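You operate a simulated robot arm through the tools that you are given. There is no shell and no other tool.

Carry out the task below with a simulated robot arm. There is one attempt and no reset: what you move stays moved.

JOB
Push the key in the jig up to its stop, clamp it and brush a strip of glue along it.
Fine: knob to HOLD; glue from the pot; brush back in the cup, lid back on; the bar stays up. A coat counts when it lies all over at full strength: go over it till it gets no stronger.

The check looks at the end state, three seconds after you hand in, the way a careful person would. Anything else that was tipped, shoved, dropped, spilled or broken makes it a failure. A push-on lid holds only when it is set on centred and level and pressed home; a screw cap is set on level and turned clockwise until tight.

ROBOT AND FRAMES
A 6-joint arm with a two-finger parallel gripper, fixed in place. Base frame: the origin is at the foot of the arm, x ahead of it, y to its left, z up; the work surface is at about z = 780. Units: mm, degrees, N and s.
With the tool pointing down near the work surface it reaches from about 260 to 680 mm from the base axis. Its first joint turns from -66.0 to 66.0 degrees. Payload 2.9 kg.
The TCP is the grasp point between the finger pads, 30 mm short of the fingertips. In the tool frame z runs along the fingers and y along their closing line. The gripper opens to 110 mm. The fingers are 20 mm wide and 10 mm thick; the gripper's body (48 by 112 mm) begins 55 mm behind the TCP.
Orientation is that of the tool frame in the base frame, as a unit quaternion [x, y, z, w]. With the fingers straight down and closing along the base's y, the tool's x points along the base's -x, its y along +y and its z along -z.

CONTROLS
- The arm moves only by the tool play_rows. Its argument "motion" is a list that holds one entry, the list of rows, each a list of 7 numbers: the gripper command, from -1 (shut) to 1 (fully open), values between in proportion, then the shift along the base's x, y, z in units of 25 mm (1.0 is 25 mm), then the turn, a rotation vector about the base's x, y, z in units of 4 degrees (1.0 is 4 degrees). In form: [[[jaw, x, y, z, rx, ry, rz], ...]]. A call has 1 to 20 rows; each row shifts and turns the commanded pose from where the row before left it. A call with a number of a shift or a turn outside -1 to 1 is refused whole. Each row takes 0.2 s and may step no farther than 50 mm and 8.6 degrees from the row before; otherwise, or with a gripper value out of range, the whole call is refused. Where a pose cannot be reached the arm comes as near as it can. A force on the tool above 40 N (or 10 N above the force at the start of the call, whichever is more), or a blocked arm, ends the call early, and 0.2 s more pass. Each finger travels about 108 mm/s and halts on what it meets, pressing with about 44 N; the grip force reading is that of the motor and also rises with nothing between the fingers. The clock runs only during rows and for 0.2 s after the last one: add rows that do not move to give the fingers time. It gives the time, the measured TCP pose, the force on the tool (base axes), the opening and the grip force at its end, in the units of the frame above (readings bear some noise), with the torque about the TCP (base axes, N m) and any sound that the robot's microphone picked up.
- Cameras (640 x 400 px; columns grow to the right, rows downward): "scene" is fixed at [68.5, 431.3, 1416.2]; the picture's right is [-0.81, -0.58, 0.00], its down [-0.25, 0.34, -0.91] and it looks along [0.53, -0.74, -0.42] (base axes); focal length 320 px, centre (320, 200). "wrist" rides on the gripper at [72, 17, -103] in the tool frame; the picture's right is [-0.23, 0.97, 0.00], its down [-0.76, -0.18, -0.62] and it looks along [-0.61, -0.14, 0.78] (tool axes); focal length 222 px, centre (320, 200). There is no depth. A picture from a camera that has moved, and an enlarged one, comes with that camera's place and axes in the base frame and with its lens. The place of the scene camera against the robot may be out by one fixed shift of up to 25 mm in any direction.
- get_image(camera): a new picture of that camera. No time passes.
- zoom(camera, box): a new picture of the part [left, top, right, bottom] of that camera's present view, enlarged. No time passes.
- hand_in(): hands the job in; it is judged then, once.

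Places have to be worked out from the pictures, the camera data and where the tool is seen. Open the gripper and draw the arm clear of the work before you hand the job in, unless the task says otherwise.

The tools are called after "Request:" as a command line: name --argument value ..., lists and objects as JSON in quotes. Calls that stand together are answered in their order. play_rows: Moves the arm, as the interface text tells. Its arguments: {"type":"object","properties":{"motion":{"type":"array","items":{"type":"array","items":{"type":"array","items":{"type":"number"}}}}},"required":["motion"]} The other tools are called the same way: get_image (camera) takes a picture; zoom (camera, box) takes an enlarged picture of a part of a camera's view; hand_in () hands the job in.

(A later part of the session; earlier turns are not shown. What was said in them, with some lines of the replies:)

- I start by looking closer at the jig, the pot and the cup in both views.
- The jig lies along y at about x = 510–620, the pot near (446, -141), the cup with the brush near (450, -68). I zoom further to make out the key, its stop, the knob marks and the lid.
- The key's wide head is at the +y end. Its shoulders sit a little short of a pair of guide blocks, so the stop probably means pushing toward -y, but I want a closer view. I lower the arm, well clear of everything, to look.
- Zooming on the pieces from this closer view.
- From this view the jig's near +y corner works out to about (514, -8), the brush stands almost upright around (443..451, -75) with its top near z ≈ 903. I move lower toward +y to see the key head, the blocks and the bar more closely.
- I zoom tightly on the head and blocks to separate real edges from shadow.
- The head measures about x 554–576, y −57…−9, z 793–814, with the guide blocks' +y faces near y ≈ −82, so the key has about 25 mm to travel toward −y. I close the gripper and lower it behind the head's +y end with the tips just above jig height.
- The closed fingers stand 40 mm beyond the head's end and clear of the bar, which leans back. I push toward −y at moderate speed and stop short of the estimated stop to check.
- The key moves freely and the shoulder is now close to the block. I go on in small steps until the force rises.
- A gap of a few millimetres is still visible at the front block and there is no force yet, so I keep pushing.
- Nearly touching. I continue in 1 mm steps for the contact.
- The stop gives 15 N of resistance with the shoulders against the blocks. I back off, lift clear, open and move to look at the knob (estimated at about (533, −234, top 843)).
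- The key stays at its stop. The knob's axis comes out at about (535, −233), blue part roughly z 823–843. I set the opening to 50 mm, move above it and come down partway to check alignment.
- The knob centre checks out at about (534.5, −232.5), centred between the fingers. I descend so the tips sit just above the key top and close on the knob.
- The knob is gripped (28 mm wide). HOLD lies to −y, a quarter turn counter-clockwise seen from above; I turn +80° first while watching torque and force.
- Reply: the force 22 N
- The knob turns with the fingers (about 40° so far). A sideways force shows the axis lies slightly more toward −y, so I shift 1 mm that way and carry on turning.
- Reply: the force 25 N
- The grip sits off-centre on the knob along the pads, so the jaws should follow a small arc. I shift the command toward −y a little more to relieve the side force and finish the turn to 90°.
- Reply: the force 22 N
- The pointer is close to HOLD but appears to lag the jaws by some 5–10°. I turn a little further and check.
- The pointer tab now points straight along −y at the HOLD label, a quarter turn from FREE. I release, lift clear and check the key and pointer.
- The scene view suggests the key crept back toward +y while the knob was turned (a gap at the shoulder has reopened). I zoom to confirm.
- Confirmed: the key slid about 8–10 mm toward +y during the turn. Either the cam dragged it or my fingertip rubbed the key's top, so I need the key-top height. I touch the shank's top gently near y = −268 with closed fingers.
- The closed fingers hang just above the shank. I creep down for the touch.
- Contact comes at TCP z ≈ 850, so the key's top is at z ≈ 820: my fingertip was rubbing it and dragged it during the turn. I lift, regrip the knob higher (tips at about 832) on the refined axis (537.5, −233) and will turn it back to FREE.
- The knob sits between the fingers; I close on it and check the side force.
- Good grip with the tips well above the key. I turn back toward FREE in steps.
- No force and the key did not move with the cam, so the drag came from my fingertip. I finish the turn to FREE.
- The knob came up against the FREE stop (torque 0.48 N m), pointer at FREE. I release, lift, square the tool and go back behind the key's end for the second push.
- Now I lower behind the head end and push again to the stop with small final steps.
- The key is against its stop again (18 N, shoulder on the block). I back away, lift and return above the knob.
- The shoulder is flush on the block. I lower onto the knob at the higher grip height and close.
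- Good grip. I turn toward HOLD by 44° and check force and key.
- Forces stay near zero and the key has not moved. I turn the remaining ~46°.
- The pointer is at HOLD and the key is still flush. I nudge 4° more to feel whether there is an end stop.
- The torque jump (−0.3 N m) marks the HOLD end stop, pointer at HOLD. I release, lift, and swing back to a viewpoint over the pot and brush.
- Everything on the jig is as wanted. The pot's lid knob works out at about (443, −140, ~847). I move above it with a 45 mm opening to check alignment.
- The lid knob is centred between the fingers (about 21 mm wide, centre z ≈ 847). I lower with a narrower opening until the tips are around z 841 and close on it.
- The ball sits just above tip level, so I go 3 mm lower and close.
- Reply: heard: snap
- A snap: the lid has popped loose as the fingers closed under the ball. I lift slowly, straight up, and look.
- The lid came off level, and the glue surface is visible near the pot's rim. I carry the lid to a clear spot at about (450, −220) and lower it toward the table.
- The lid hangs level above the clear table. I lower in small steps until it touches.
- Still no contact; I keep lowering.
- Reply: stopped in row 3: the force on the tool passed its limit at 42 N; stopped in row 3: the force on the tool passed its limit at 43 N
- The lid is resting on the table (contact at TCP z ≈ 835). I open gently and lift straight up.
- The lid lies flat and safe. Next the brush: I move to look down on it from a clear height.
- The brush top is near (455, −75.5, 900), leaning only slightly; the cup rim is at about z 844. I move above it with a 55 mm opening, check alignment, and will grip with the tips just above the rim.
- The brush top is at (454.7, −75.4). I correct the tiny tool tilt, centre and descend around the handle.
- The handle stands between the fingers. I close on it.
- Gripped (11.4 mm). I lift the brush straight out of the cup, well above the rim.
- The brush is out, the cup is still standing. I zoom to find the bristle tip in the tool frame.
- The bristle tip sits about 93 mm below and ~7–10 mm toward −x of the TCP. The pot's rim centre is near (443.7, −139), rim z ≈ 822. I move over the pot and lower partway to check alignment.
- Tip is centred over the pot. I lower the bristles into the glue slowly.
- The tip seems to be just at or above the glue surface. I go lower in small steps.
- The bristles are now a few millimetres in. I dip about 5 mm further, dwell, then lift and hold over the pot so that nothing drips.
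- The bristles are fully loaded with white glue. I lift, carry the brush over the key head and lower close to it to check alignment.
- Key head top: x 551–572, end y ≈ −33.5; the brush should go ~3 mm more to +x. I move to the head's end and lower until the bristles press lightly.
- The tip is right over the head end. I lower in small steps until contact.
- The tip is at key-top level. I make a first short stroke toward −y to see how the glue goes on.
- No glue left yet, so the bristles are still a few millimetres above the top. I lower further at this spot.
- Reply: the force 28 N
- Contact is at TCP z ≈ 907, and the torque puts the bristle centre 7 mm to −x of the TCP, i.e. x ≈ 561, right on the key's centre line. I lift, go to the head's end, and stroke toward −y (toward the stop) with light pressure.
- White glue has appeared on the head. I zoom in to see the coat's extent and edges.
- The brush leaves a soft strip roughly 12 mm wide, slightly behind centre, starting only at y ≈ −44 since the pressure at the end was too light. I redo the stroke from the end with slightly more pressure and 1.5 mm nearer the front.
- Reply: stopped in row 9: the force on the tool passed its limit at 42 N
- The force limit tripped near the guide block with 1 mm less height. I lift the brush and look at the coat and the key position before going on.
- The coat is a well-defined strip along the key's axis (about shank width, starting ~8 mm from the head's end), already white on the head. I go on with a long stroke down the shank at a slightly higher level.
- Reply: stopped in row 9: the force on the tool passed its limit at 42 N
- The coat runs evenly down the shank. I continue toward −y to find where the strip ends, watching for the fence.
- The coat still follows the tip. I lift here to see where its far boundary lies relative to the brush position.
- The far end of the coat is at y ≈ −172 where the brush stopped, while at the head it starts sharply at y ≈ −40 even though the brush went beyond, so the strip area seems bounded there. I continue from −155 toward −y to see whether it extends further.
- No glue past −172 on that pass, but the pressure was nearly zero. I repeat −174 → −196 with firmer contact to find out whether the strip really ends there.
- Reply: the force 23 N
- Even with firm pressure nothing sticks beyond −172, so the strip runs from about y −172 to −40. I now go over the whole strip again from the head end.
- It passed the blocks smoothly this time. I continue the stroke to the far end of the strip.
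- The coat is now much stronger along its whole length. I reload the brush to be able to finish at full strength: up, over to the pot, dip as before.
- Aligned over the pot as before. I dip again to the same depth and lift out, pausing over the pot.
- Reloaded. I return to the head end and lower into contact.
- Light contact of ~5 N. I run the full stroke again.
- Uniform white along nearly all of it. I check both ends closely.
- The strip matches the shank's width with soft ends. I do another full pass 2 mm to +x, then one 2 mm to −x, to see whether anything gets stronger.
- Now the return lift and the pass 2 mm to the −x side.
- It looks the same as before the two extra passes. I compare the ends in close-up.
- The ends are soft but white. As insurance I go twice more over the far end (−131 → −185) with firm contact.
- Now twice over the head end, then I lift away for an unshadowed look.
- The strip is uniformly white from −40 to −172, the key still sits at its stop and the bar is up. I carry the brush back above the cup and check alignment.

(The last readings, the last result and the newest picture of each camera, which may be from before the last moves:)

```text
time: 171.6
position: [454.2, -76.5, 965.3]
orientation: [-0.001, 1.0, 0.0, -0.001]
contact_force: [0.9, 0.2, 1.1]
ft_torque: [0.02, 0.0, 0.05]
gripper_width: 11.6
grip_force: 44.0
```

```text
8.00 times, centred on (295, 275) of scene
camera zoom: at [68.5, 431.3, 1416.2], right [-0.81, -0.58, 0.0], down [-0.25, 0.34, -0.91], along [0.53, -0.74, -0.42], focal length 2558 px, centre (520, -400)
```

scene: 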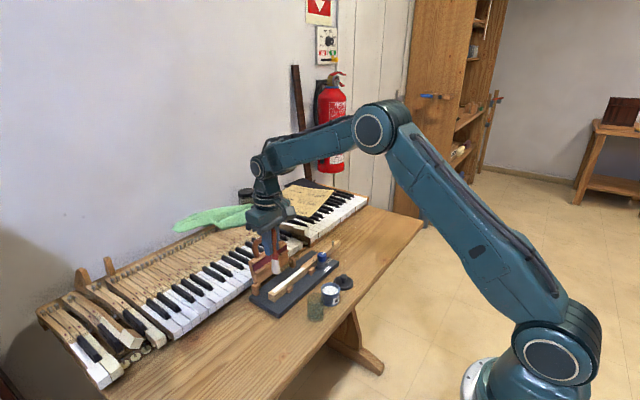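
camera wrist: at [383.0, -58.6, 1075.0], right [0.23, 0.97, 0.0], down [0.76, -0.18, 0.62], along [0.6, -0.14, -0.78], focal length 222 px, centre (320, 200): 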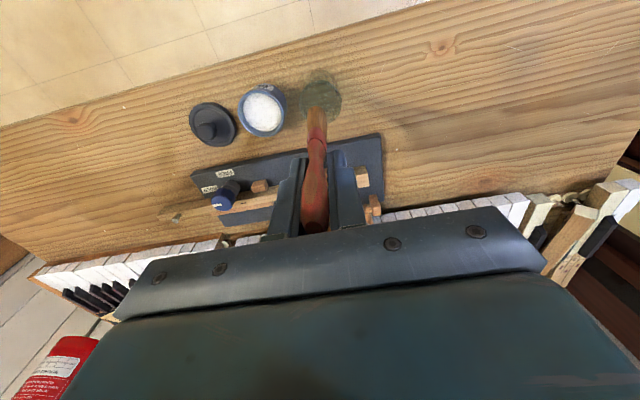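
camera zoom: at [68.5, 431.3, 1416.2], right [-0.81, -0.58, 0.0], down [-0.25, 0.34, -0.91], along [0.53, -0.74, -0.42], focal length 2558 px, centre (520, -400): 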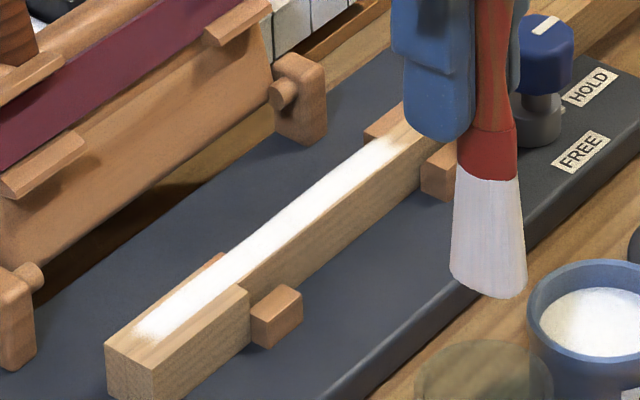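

The coat looks complete. The cup's centre works out near (441, −72), so I shift slightly toward it, lower to just above the rim and check.

Request:
play_rows --motion '[[[-1, -0.1, 0.1, -0.6, 0, 0, 0], [-1, 0, 0, -0.5, 0, 0, 0], [-1, 0, 0, 0, 0, 0, 0]]]'

Request:
zoom --camera "wrist" --box '[260, 60, 380, 160]'

Request:
zoom --camera "scene" --box '[295, 260, 345, 325]'

```text
time: 172.3
position: [451.4, -74.5, 938.7]
orientation: [-0.001, 1.0, 0.0, 0.0]
contact_force: [-0.7, 0.3, -0.7]
ft_torque: [-0.04, -0.03, 0.02]
gripper_width: 11.9
grip_force: 44.1
```

```text
4.00 times, centred on (320, 110) of wrist
camera zoom: at [380.4, -57.1, 1041.5], right [0.23, 0.97, 0.0], down [0.76, -0.18, 0.62], along [0.61, -0.14, -0.78], focal length 888 px, centre (320, 560)
```

zoom: 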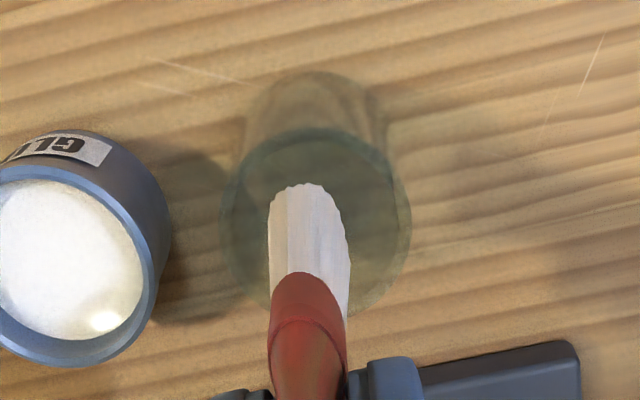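

```text
6.15 times, centred on (320, 292) of scene
camera zoom: at [68.5, 431.3, 1416.2], right [-0.81, -0.58, 0.0], down [-0.25, 0.34, -0.91], along [0.53, -0.74, -0.42], focal length 1968 px, centre (320, -369)
```

zoom: 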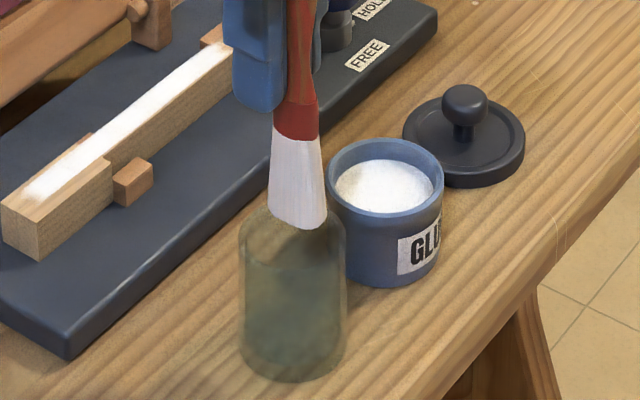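

The bristle end is centred over the cup's mouth. I lower it in slowly.

Request:
play_rows --motion '[[[-1, -0.06, 0.02, -0.3, 0, 0, 0], [-1, 0, 0, -0.4, 0, 0, 0], [-1, 0, 0, -0.4, 0, 0, 0], [-1, 0, 0, -0.4, 0, 0, 0], [-1, 0, 0, -0.4, 0, 0, 0], [-1, 0, 0, -0.2, 0, 0, 0], [-1, 0, 0, 0, 0, 0, 0]]]'

Request:
zoom --camera "scene" --box '[295, 260, 345, 325]'

```text
time: 173.9
position: [450.7, -72.8, 886.0]
orientation: [-0.001, 1.0, 0.0, -0.001]
contact_force: [-0.8, -0.6, -0.8]
ft_torque: [0.0, -0.03, 0.01]
gripper_width: 11.5
grip_force: 44.1
```

```text
6.15 times, centred on (320, 292) of scene
camera zoom: at [68.5, 431.3, 1416.2], right [-0.81, -0.58, 0.0], down [-0.25, 0.34, -0.91], along [0.53, -0.74, -0.42], focal length 1968 px, centre (320, -369)
```

zoom: 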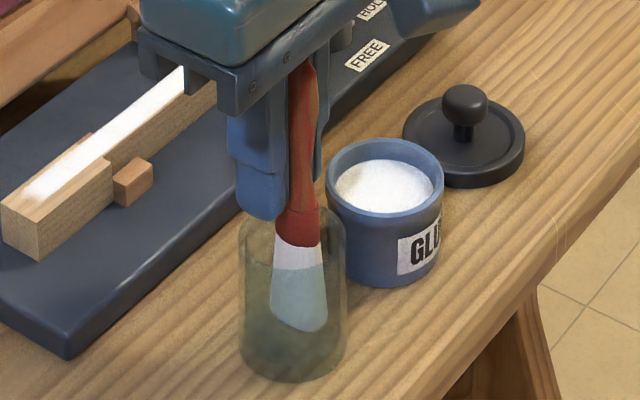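

It is going in freely. I lower the last bit until it rests.

Request:
play_rows --motion '[[[-1, 0, 0, -0.12, 0, 0, 0], [-1, 0, 0, -0.12, 0, 0, 0], [-1, 0, 0, 0, 0, 0, 0]]]'

Request:
play_rows --motion '[[[-1, 0, 0, -0.08, 0, 0, 0], [-1, 0, 0, 0, 0, 0, 0]]]'

```text
time: 174.8
position: [450.0, -72.1, 880.5]
orientation: [-0.001, 1.0, 0.0, -0.001]
contact_force: [-0.2, 0.0, -0.6]
ft_torque: [0.0, -0.01, -0.01]
gripper_width: 11.5
grip_force: 44.5
```

```text
time: 175.3
position: [451.8, -72.9, 876.9]
orientation: [0.0, 1.0, 0.0, -0.001]
contact_force: [0.8, -0.1, -1.8]
ft_torque: [0.0, 0.0, 0.02]
gripper_width: 11.6
grip_force: 44.3
```

Request:
play_rows --motion '[[[-1, 0, 0, -0.06, 0, 0, 0], [-1, 0, 0, 0, 0, 0, 0]]]'

Request:
zoom --camera "scene" --box '[295, 260, 345, 325]'

```text
time: 175.9
position: [450.8, -72.7, 875.0]
orientation: [-0.001, 1.0, 0.0, -0.001]
contact_force: [-0.7, 0.2, -0.6]
ft_torque: [0.04, 0.0, -0.04]
gripper_width: 11.3
grip_force: 43.9
```

```text
6.15 times, centred on (320, 292) of scene
camera zoom: at [68.5, 431.3, 1416.2], right [-0.81, -0.58, 0.0], down [-0.25, 0.34, -0.91], along [0.53, -0.74, -0.42], focal length 1968 px, centre (320, -369)
```

zoom: 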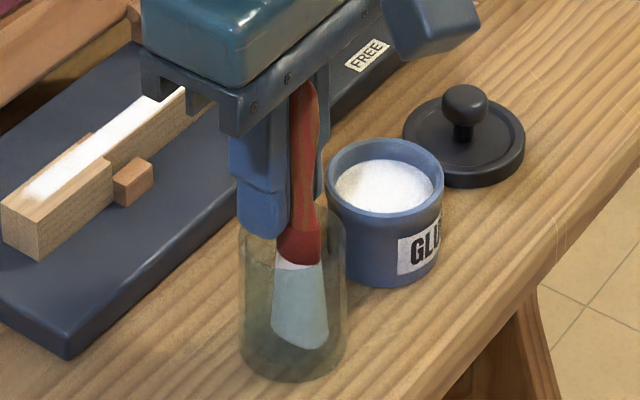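

The tip is within a few millimetres of the floor and the fingertips are near rim height, so I rise 3 mm to clear the rim and open.

Request:
play_rows --motion '[[[-1, 0, 0, 0.12, 0, 0, 0], [-1, 0, 0, 0, 0, 0, 0], [-0.65, 0, 0, 0, 0, 0, 0], [-0.4, 0, 0, 0, 0, 0, 0], [0, 0, 0, 0, 0, 0, 0], [0, 0, 0, 0, 0, 0, 0]]]'

Request:
zoom --camera "scene" --box '[295, 260, 345, 325]'

Request:
zoom --camera "wrist" --box '[240, 60, 400, 200]'

```text
time: 177.3
position: [450.9, -73.2, 879.4]
orientation: [-0.001, 1.0, 0.0, -0.001]
contact_force: [0.2, -0.5, 1.3]
ft_torque: [0.01, 0.01, 0.01]
gripper_width: 55.1
grip_force: 0.0
```

```text
6.15 times, centred on (320, 292) of scene
camera zoom: at [68.5, 431.3, 1416.2], right [-0.81, -0.58, 0.0], down [-0.25, 0.34, -0.91], along [0.53, -0.74, -0.42], focal length 1968 px, centre (320, -369)
```

zoom: 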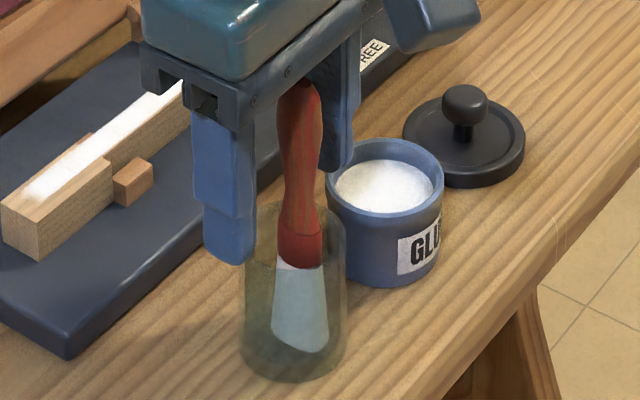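

```text
2.86 times, centred on (320, 130) of wrist
camera zoom: at [378.8, -56.3, 982.8], right [0.23, 0.97, 0.0], down [0.76, -0.18, 0.62], along [0.61, -0.14, -0.78], focal length 635 px, centre (320, 400)
```

zoom: 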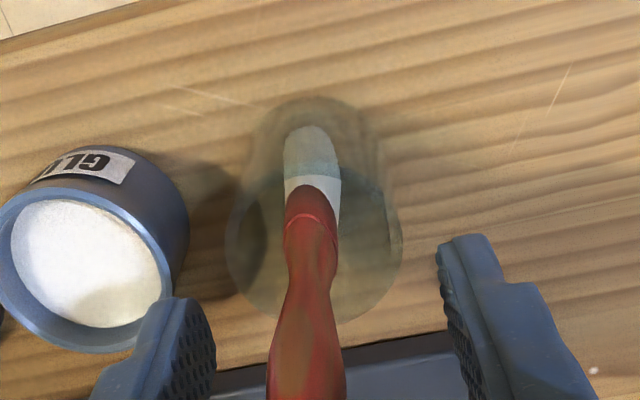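

The brush stands in the cup. I lift straight up clear of the handle and move over the lid.

Request:
play_rows --motion '[[[0, 0, 0, 0.8, 0, 0, 0], [0, 0, 0, 1, 0, 0, 0], [0, 0, 0, 1, 0, 0, 0], [0, 0, 0, 1, 0, 0, 0], [-0.38, 0, -0.977, 0, 0, 0, 0], [-0.38, 0, -0.977, 0, 0, 0, 0], [-0.38, 0, -0.977, 0, 0, 0, 0], [-0.38, 0, -0.977, 0, 0, 0, 0], [-0.38, 0, -0.977, 0, 0, 0, 0], [-0.38, 0, -0.977, 0, 0, 0, 0], [-0.38, 0, 0, -1, 0, 0, 0], [-0.38, 0, 0, -1, 0, 0, 0], [-0.38, 0, 0, -1, 0, 0, 0], [-0.38, 0, 0, 0, 0, 0, 0]]]'

Request:
zoom --camera "wrist" --box '[240, 80, 400, 220]'

Request:
zoom --camera "scene" --box '[285, 240, 375, 325]'

```text
time: 180.3
position: [450.0, -219.7, 899.3]
orientation: [-0.001, 1.0, 0.0, -0.001]
contact_force: [0.1, 0.7, 0.0]
ft_torque: [0.01, 0.0, -0.02]
gripper_width: 34.2
grip_force: 0.1
```

```text
2.86 times, centred on (320, 150) of wrist
camera zoom: at [378.5, -202.8, 1002.4], right [0.23, 0.97, 0.0], down [0.76, -0.18, 0.62], along [0.61, -0.14, -0.78], focal length 635 px, centre (320, 343)
```

zoom: 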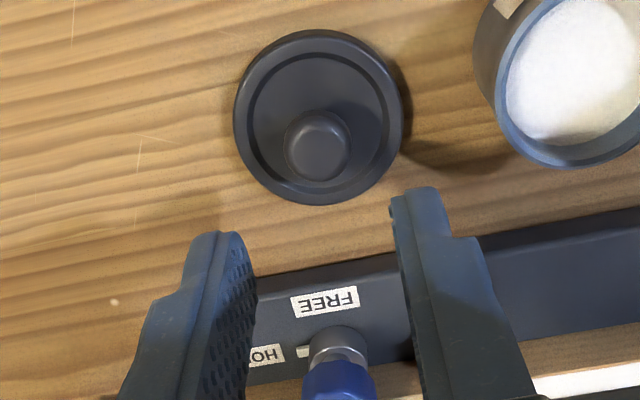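

```text
4.71 times, centred on (330, 282) of scene
camera zoom: at [68.5, 431.3, 1416.2], right [-0.81, -0.58, 0.0], down [-0.25, 0.34, -0.91], along [0.53, -0.74, -0.42], focal length 1505 px, centre (273, -188)
```

zoom: 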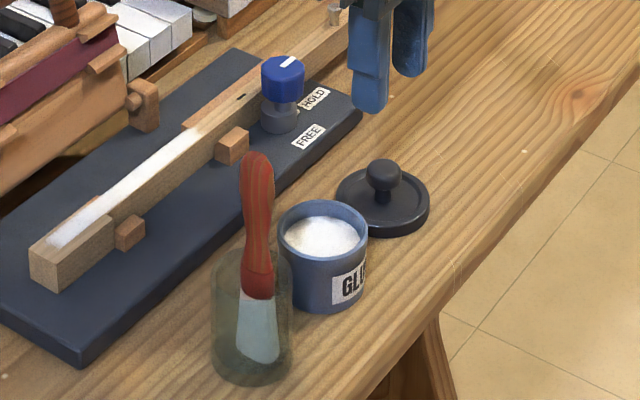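

The lid's knob is at (451, −220.5), as left. I lower around it to the same height and close.

Request:
play_rows --motion '[[[-0.38, 0.02, -0.02, -0.8, 0, 0, 0], [-0.38, 0, 0, -0.8, 0, 0, 0], [-0.38, 0, 0, -0.7, 0, 0, 0], [-0.38, 0, 0, -0.26, 0, 0, 0], [-0.38, 0, 0, 0, 0, 0, 0], [-1, 0, 0, 0, 0, 0, 0], [-1, 0, 0, 0, 0, 0, 0], [-1, 0, 0, 0, 0, 0, 0]]]'

Request:
zoom --camera "wrist" --box '[250, 90, 390, 200]'

Request:
zoom --camera "scene" --box '[320, 250, 370, 300]'

```text
time: 182.2
position: [450.6, -219.5, 835.5]
orientation: [-0.001, 1.0, 0.0, -0.001]
contact_force: [-0.7, 0.4, 1.1]
ft_torque: [-0.02, 0.01, -0.02]
gripper_width: 18.0
grip_force: 43.7
```

```text
3.64 times, centred on (320, 145) of wrist
camera zoom: at [379.3, -203.0, 938.4], right [0.23, 0.97, 0.0], down [0.76, -0.18, 0.62], along [0.61, -0.14, -0.78], focal length 808 px, centre (320, 400)
```

zoom: 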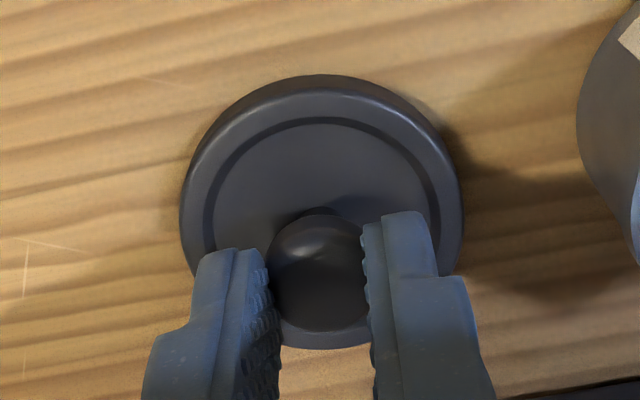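

```text
8.00 times, centred on (345, 275) of scene
camera zoom: at [68.5, 431.3, 1416.2], right [-0.81, -0.58, 0.0], down [-0.25, 0.34, -0.91], along [0.53, -0.74, -0.42], focal length 2558 px, centre (120, -400)
```

zoom: 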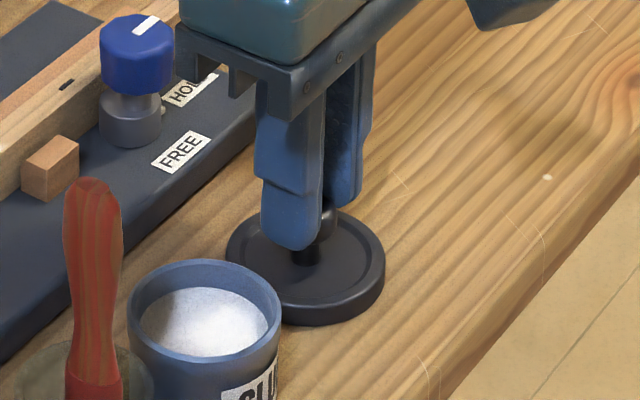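

Gripped as before. I lift the lid level and carry it above the pot, at a height clear of the rim.

Request:
play_rows --motion '[[[-1, 0, 0, 0.3, 0, 0, 0], [-1, 0, 0, 0.8, 0, 0, 0], [-1, 0, 0, 0.8, 0, 0, 0], [-1, 0, 0, 0.8, 0, 0, 0], [-1, -0.071, 0.79, 0, 0, 0, 0], [-1, -0.071, 0.79, 0, 0, 0, 0], [-1, -0.071, 0.79, 0, 0, 0, 0], [-1, -0.071, 0.79, 0, 0, 0, 0], [-1, 0, 0, 0, 0, 0, 0]]]'

Request:
zoom --camera "wrist" --box '[250, 80, 390, 200]'

Request:
zoom --camera "scene" --box '[305, 245, 360, 310]'

```text
time: 184.2
position: [443.7, -140.2, 903.9]
orientation: [-0.001, 1.0, 0.0, -0.002]
contact_force: [0.6, -0.6, -0.6]
ft_torque: [0.0, 0.02, 0.03]
gripper_width: 17.5
grip_force: 44.2
```

```text
3.33 times, centred on (320, 140) of wrist
camera zoom: at [372.3, -123.6, 1006.4], right [0.23, 0.97, 0.0], down [0.76, -0.18, 0.62], along [0.6, -0.14, -0.78], focal length 740 px, centre (320, 400)
```

zoom: 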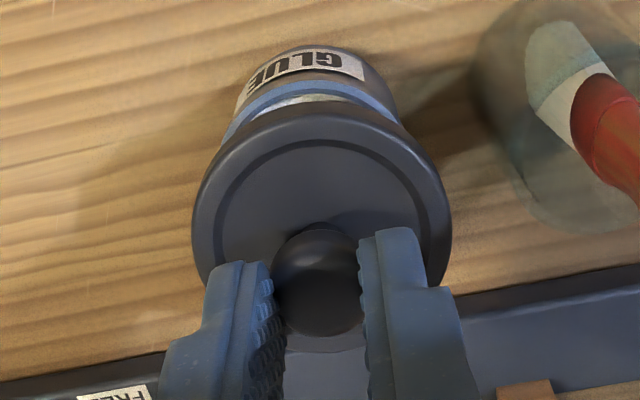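

```text
6.15 times, centred on (332, 278) of scene
camera zoom: at [68.5, 431.4, 1416.2], right [-0.81, -0.58, 0.0], down [-0.25, 0.34, -0.91], along [0.53, -0.74, -0.42], focal length 1968 px, centre (243, -277)
```

zoom: 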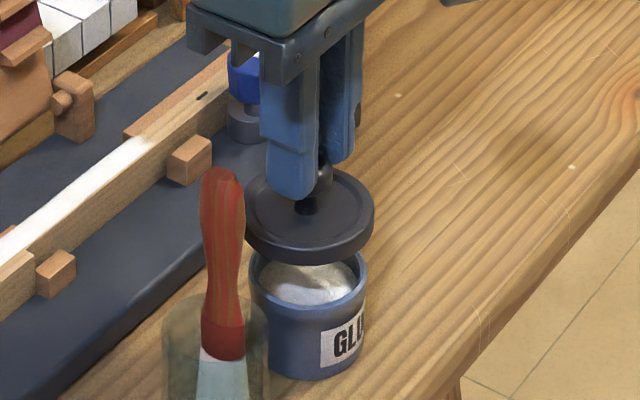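

Lid and pot look aligned in the scene view. I lower to a few millimetres above the rim and check again.

Request:
play_rows --motion '[[[-1, 0, 0, -0.4, 0, 0, 0], [-1, 0, 0, -0.3, 0, 0, 0], [-1, 0, 0, 0, 0, 0, 0]]]'

Request:
zoom --camera "wrist" --box '[270, 80, 370, 160]'

Request:
zoom --camera "scene" --box '[313, 260, 348, 305]'

```text
time: 184.9
position: [443.8, -140.8, 885.6]
orientation: [-0.001, 1.0, 0.0, -0.001]
contact_force: [-0.3, 1.0, 0.0]
ft_torque: [0.0, 0.01, 0.0]
gripper_width: 17.6
grip_force: 43.8
```

```text
5.00 times, centred on (320, 120) of wrist
camera zoom: at [372.0, -124.0, 988.6], right [0.23, 0.97, 0.0], down [0.76, -0.18, 0.62], along [0.61, -0.14, -0.78], focal length 1111 px, centre (320, 600)
```

zoom: 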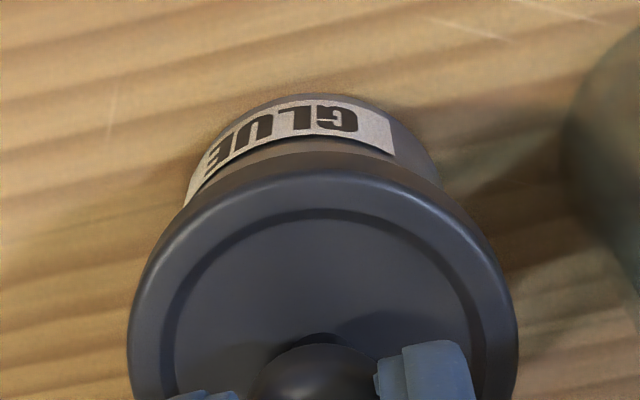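

```text
8.89 times, centred on (330, 282) of scene
camera zoom: at [68.5, 431.3, 1416.2], right [-0.81, -0.58, 0.0], down [-0.25, 0.34, -0.91], along [0.53, -0.74, -0.42], focal length 2842 px, centre (227, -533)
```

zoom: 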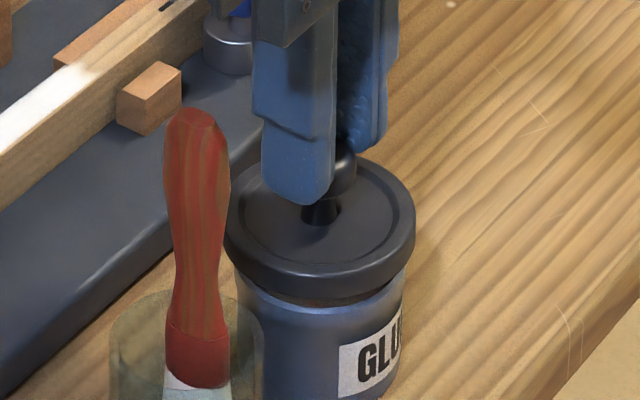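

Aligned within about a millimetre in both views and level. I lower gently until it meets the rim.

Request:
play_rows --motion '[[[-1, 0, -0.02, -0.12, 0, 0, 0], [-1, 0, 0, -0.12, 0, 0, 0], [-1, 0, 0, 0, 0, 0, 0]]]'

Request:
play_rows --motion '[[[-1, 0, 0, -0.06, 0, 0, 0], [-1, 0, 0, -0.06, 0, 0, 0], [-1, 0, 0, 0, 0, 0, 0]]]'

Request:
zoom --camera "scene" --box '[313, 260, 348, 305]'

```text
time: 185.8
position: [444.6, -140.8, 879.5]
orientation: [-0.001, 1.0, -0.001, -0.001]
contact_force: [0.7, 0.7, -0.6]
ft_torque: [-0.02, -0.02, 0.04]
gripper_width: 17.3
grip_force: 43.9
```

```text
time: 186.6
position: [443.4, -140.5, 878.1]
orientation: [0.0, 1.0, 0.0, -0.002]
contact_force: [-1.4, 0.6, 3.9]
ft_torque: [-0.06, 0.04, -0.05]
gripper_width: 17.3
grip_force: 44.3
```

```text
8.89 times, centred on (330, 282) of scene
camera zoom: at [68.4, 431.4, 1416.2], right [-0.81, -0.58, 0.0], down [-0.25, 0.34, -0.91], along [0.53, -0.74, -0.42], focal length 2842 px, centre (227, -533)
```

zoom: 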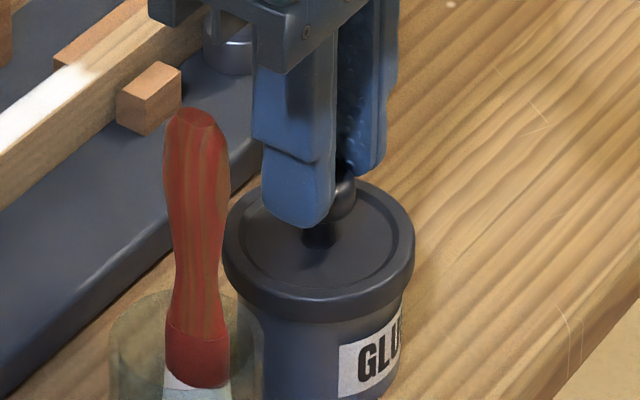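

The lid touches the rim (about 4 N). I press on down in small steps, listening for it to snap home.

Request:
play_rows --motion '[[[-1, 0, 0, -0.06, 0, 0, 0], [-1, 0, 0, -0.06, 0, 0, 0], [-1, 0, 0, 0, 0, 0, 0]]]'

Request:
zoom --camera "scene" --box '[313, 260, 348, 305]'

```text
time: 187.3
position: [443.9, -141.1, 874.5]
orientation: [-0.001, 1.0, 0.001, -0.002]
contact_force: [-1.0, 0.2, -0.2]
ft_torque: [0.03, 0.05, 0.03]
gripper_width: 17.3
grip_force: 43.2
```

```text
8.89 times, centred on (330, 282) of scene
camera zoom: at [68.5, 431.3, 1416.2], right [-0.81, -0.58, 0.0], down [-0.25, 0.34, -0.91], along [0.53, -0.74, -0.42], focal length 2842 px, centre (227, -533)
```

zoom: 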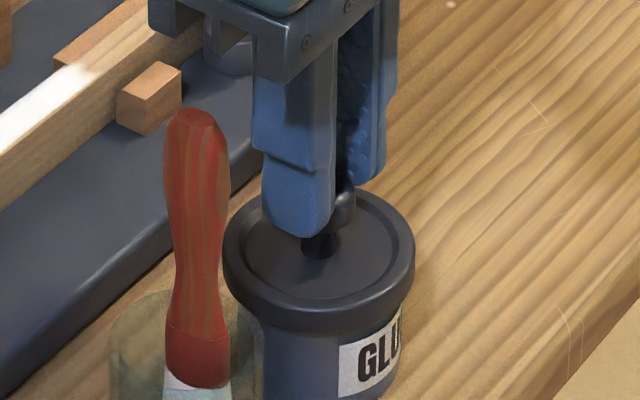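

It slid further onto the pot. I continue pressing.

Request:
play_rows --motion '[[[-1, 0, 0, -0.06, 0, 0, 0], [-1, 0, 0, -0.06, 0, 0, 0], [-1, 0, 0, 0, 0, 0, 0]]]'

Request:
play_rows --motion '[[[-1, 0, 0, -0.06, 0, 0, 0], [-1, 0, 0, -0.06, 0, 0, 0], [-1, 0, 0, 0, 0, 0, 0]]]'

Request:
zoom --camera "scene" --box '[313, 260, 348, 305]'

```text
time: 188.2
position: [443.3, -141.2, 871.6]
orientation: [0.0, 1.0, -0.001, 0.0]
contact_force: [-6.6, -3.9, 19.6]
ft_torque: [-0.02, 0.33, 0.07]
gripper_width: 17.2
grip_force: 44.3
heard: snap
```

```text
time: 188.6
position: [445.3, -142.1, 871.1]
orientation: [0.0, 1.0, -0.001, 0.0]
contact_force: [-3.8, 0.2, 8.3]
ft_torque: [0.01, 0.14, 0.03]
gripper_width: 17.3
grip_force: 44.0
stopped in row 2: the force on the tool passed its limit at 43 N (the readings are from after the stop); the commanded pose is now the measured one
```

```text
8.89 times, centred on (330, 282) of scene
camera zoom: at [68.3, 431.4, 1416.2], right [-0.81, -0.58, 0.0], down [-0.25, 0.34, -0.91], along [0.53, -0.74, -0.42], focal length 2842 px, centre (227, -533)
```

zoom: 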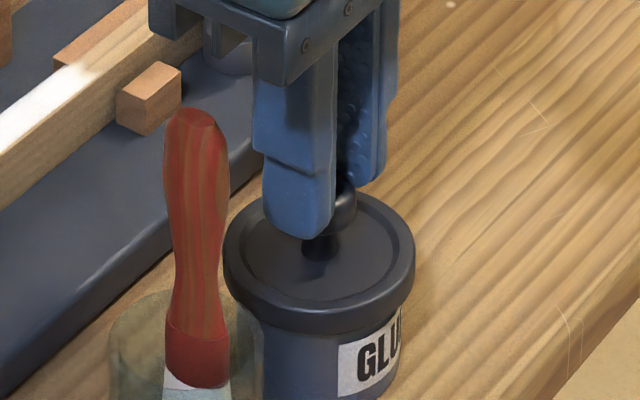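

A snap on the way down and a hard stop afterwards: the lid is home. I open and lift away straight up.

Request:
play_rows --motion '[[[-0.4, 0, 0, 0, 0, 0, 0], [-0.38, 0, 0, 0, 0, 0, 0], [-0.38, 0, 0, 0.4, 0, 0, 0], [-0.38, 0, 0, 1, 0, 0, 0], [-0.38, 0, 0, 1, 0, 0, 0], [-0.38, 0, 0, 0, 0, 0, 0]]]'

Request:
zoom --camera "wrist" --box '[240, 70, 400, 200]'

Request:
zoom --camera "scene" --box '[305, 255, 355, 325]'

```text
time: 190.0
position: [445.2, -141.4, 933.2]
orientation: [0.0, 1.0, 0.0, 0.0]
contact_force: [0.0, -0.5, 0.3]
ft_torque: [-0.02, 0.01, 0.0]
gripper_width: 34.0
grip_force: 0.0
```

```text
3.08 times, centred on (320, 135) of wrist
camera zoom: at [373.3, -125.3, 1034.9], right [0.23, 0.97, 0.0], down [0.76, -0.18, 0.62], along [0.61, -0.14, -0.78], focal length 684 px, centre (320, 400)
```

zoom: 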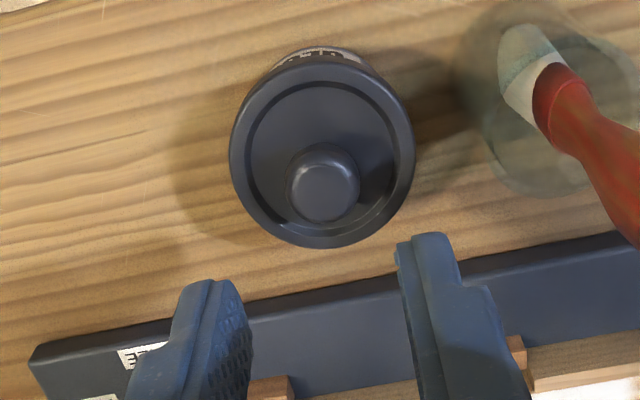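

```text
5.71 times, centred on (330, 290) of scene
camera zoom: at [68.5, 431.3, 1416.2], right [-0.81, -0.58, 0.0], down [-0.25, 0.34, -0.91], along [0.53, -0.74, -0.42], focal length 1827 px, centre (263, -314)
```

zoom: 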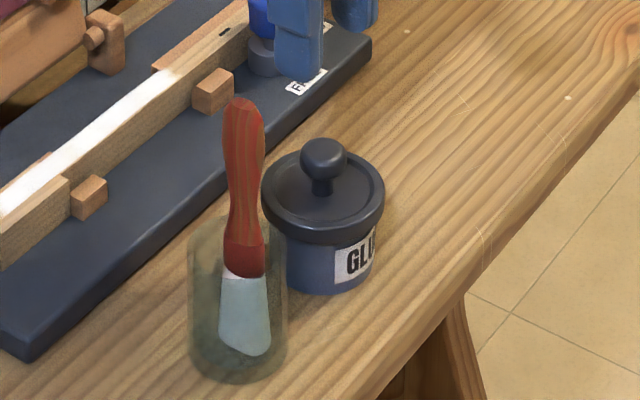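

The lid sits level at exactly its original place. I raise the arm, open the gripper and draw it clear for a final inspection.

Request:
play_rows --motion '[[[1, 0, 0, 1, 0, 0, 0], [1, 0, 0, 1, 0, 0, 0], [1, 0, 0, 1, 0, 0, 0], [1, -0.32, -0.4, 1, 0, 0, 0], [1, -0.32, -0.4, 1, 0, 0, 0], [1, -0.32, -0.4, 1, 0, 0, 0], [1, -0.32, -0.4, 1, 0, 0, 0], [1, -0.32, -0.4, 1, 0, 0, 0], [1, -0.32, -0.4, 1, 0, 0, 0], [1, -0.32, -0.4, 1, 0, 0, 0], [1, -0.32, -0.4, 0.6, 0, 0, 0], [1, 0, 0, 0, 0, 0, 0]]]'

Request:
get_image --camera "scene"

Request:
zoom --camera "scene" --box '[240, 230, 350, 325]'

Request:
zoom --camera "scene" --box '[270, 250, 320, 300]'

Request:
zoom --camera "scene" --box '[305, 240, 345, 270]'

Request:
zoom --camera "wrist" --box '[270, 60, 450, 230]'

```text
time: 192.6
position: [381.7, -221.2, 1196.6]
orientation: [0.0, 1.0, 0.0, 0.0]
contact_force: [-0.7, -0.7, 1.5]
ft_torque: [-0.02, -0.01, -0.02]
gripper_width: 109.7
grip_force: 0.1
```

```text
taken
```

scene: 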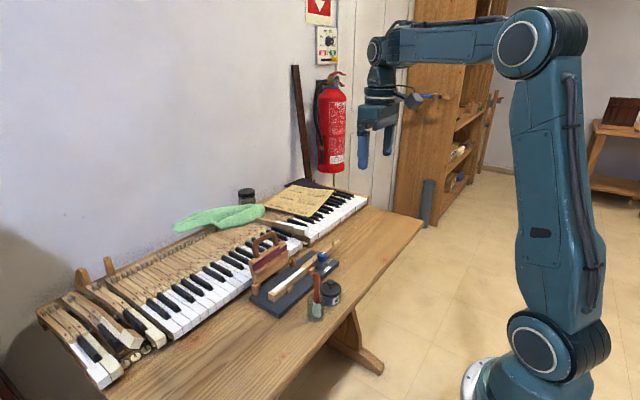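

```text
4.21 times, centred on (295, 278) of scene
camera zoom: at [68.5, 431.3, 1416.2], right [-0.81, -0.58, 0.0], down [-0.25, 0.34, -0.91], along [0.53, -0.74, -0.42], focal length 1346 px, centre (425, -126)
```

zoom: 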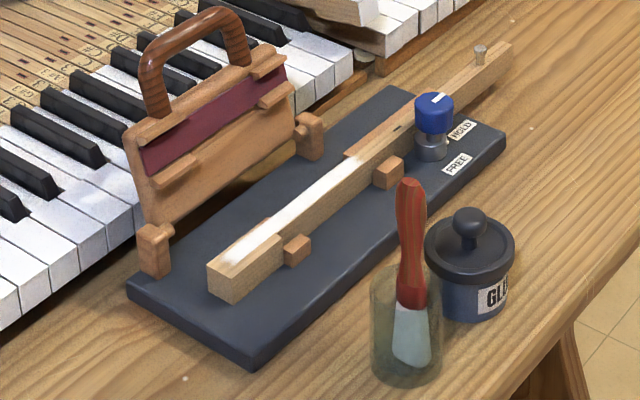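

```text
8.00 times, centred on (295, 275) of scene
camera zoom: at [68.5, 431.3, 1416.2], right [-0.81, -0.58, 0.0], down [-0.25, 0.34, -0.91], along [0.53, -0.74, -0.42], focal length 2558 px, centre (520, -400)
```

zoom: 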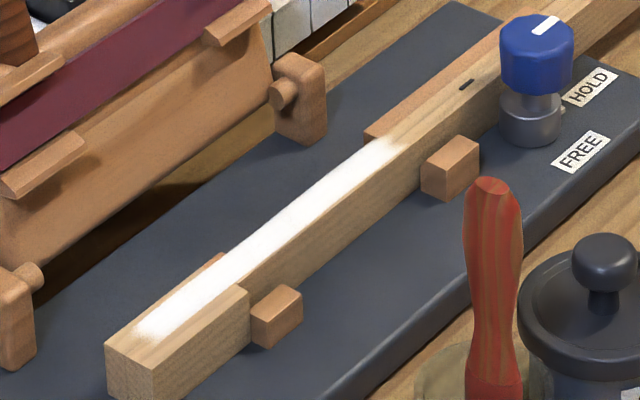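

```text
13.33 times, centred on (325, 255) of scene
camera zoom: at [68.5, 431.3, 1416.2], right [-0.81, -0.58, 0.0], down [-0.25, 0.34, -0.91], along [0.53, -0.74, -0.42], focal length 4263 px, centre (253, -533)
```

zoom: 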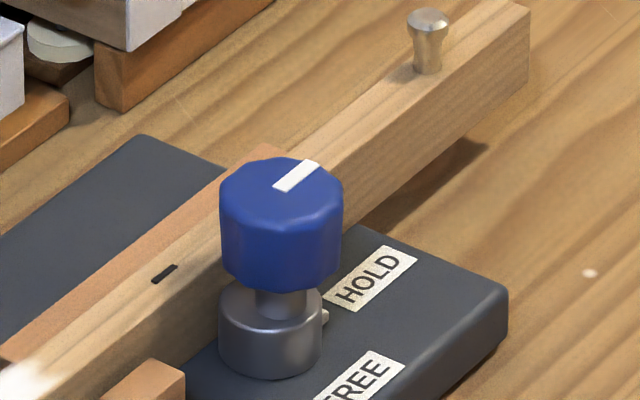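

```text
2.35 times, centred on (360, 145) of wrist
camera zoom: at [308.9, -205.0, 1299.8], right [0.23, 0.97, 0.0], down [0.76, -0.18, 0.62], along [0.61, -0.14, -0.78], focal length 523 px, centre (226, 329)
```

zoom: 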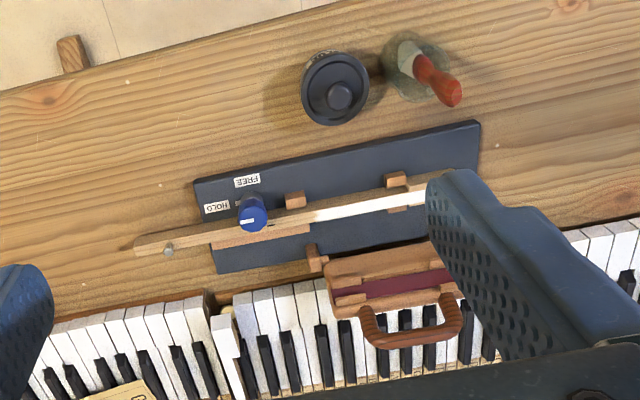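

Everything looks right; a last close look at both coat ends and the shoulder.

Request:
zoom --camera "scene" --box '[294, 258, 314, 276]'

Request:
zoom --camera "scene" --box '[276, 278, 296, 300]'

```text
16.00 times, centred on (304, 267) of scene
camera zoom: at [68.5, 431.3, 1416.2], right [-0.81, -0.58, 0.0], down [-0.25, 0.34, -0.91], along [0.53, -0.74, -0.42], focal length 5116 px, centre (576, -872)
```

zoom: 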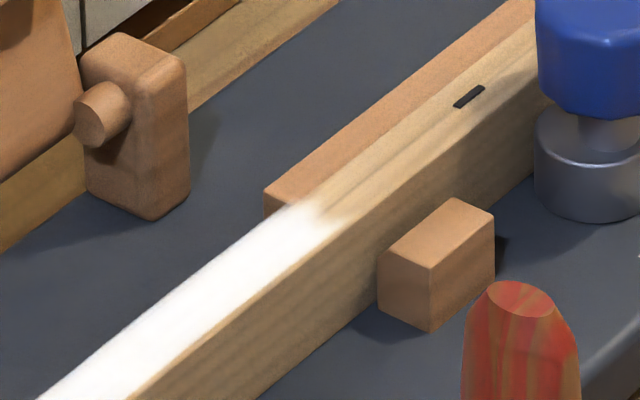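

```text
16.00 times, centred on (286, 289) of scene
camera zoom: at [68.5, 431.3, 1416.2], right [-0.81, -0.58, 0.0], down [-0.25, 0.34, -0.91], along [0.53, -0.74, -0.42], focal length 5116 px, centre (864, -1224)
```

zoom: 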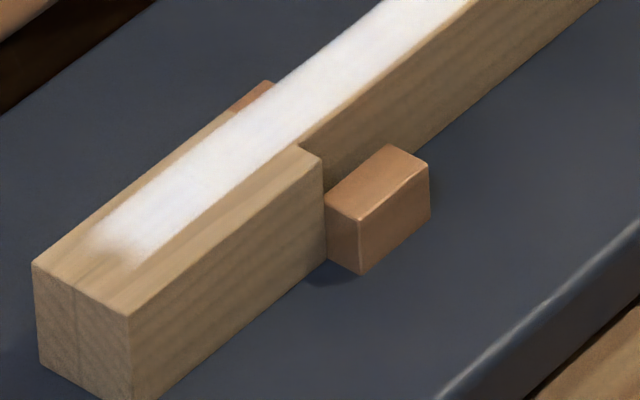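

The coat is full white from end to end. The key sits flush at its stop with the knob on HOLD, and the bar is up. The brush is in the cup, the lid is home, and the arm is clear with the gripper open, so I hand in.

Request:
hand_in

```text
The job is handed in.
```

I've handed the job in. In the last pictures, the key is clamped against its stop with a full white strip of glue along it.

- **Key:** It is flush against its stop. On my first try at clamping, a fingertip dragged it back about 10 mm. I turned the knob back to FREE, pushed the key to the stop again and re-clamped without touching it.
- **Knob:** It is turned to HOLD, up against its end stop.
- **Glue:** The strip runs about 130 mm along the key at shank width. I went over it several times, and the last passes made no visible difference. The brush left no glue on the last 8 mm or so of the head, or past about 90 mm down the shank from the head. I took those as the ends of the intended strip. Both ends of the coat fade slightly.
- **Brush, lid and bar:** The brush is back in the cup. The lid is level, snapped on and at its original height. The bar was never touched and is still up.

The gripper is open and the arm is clear of the work. I saw nothing spilled, tipped or shoved.
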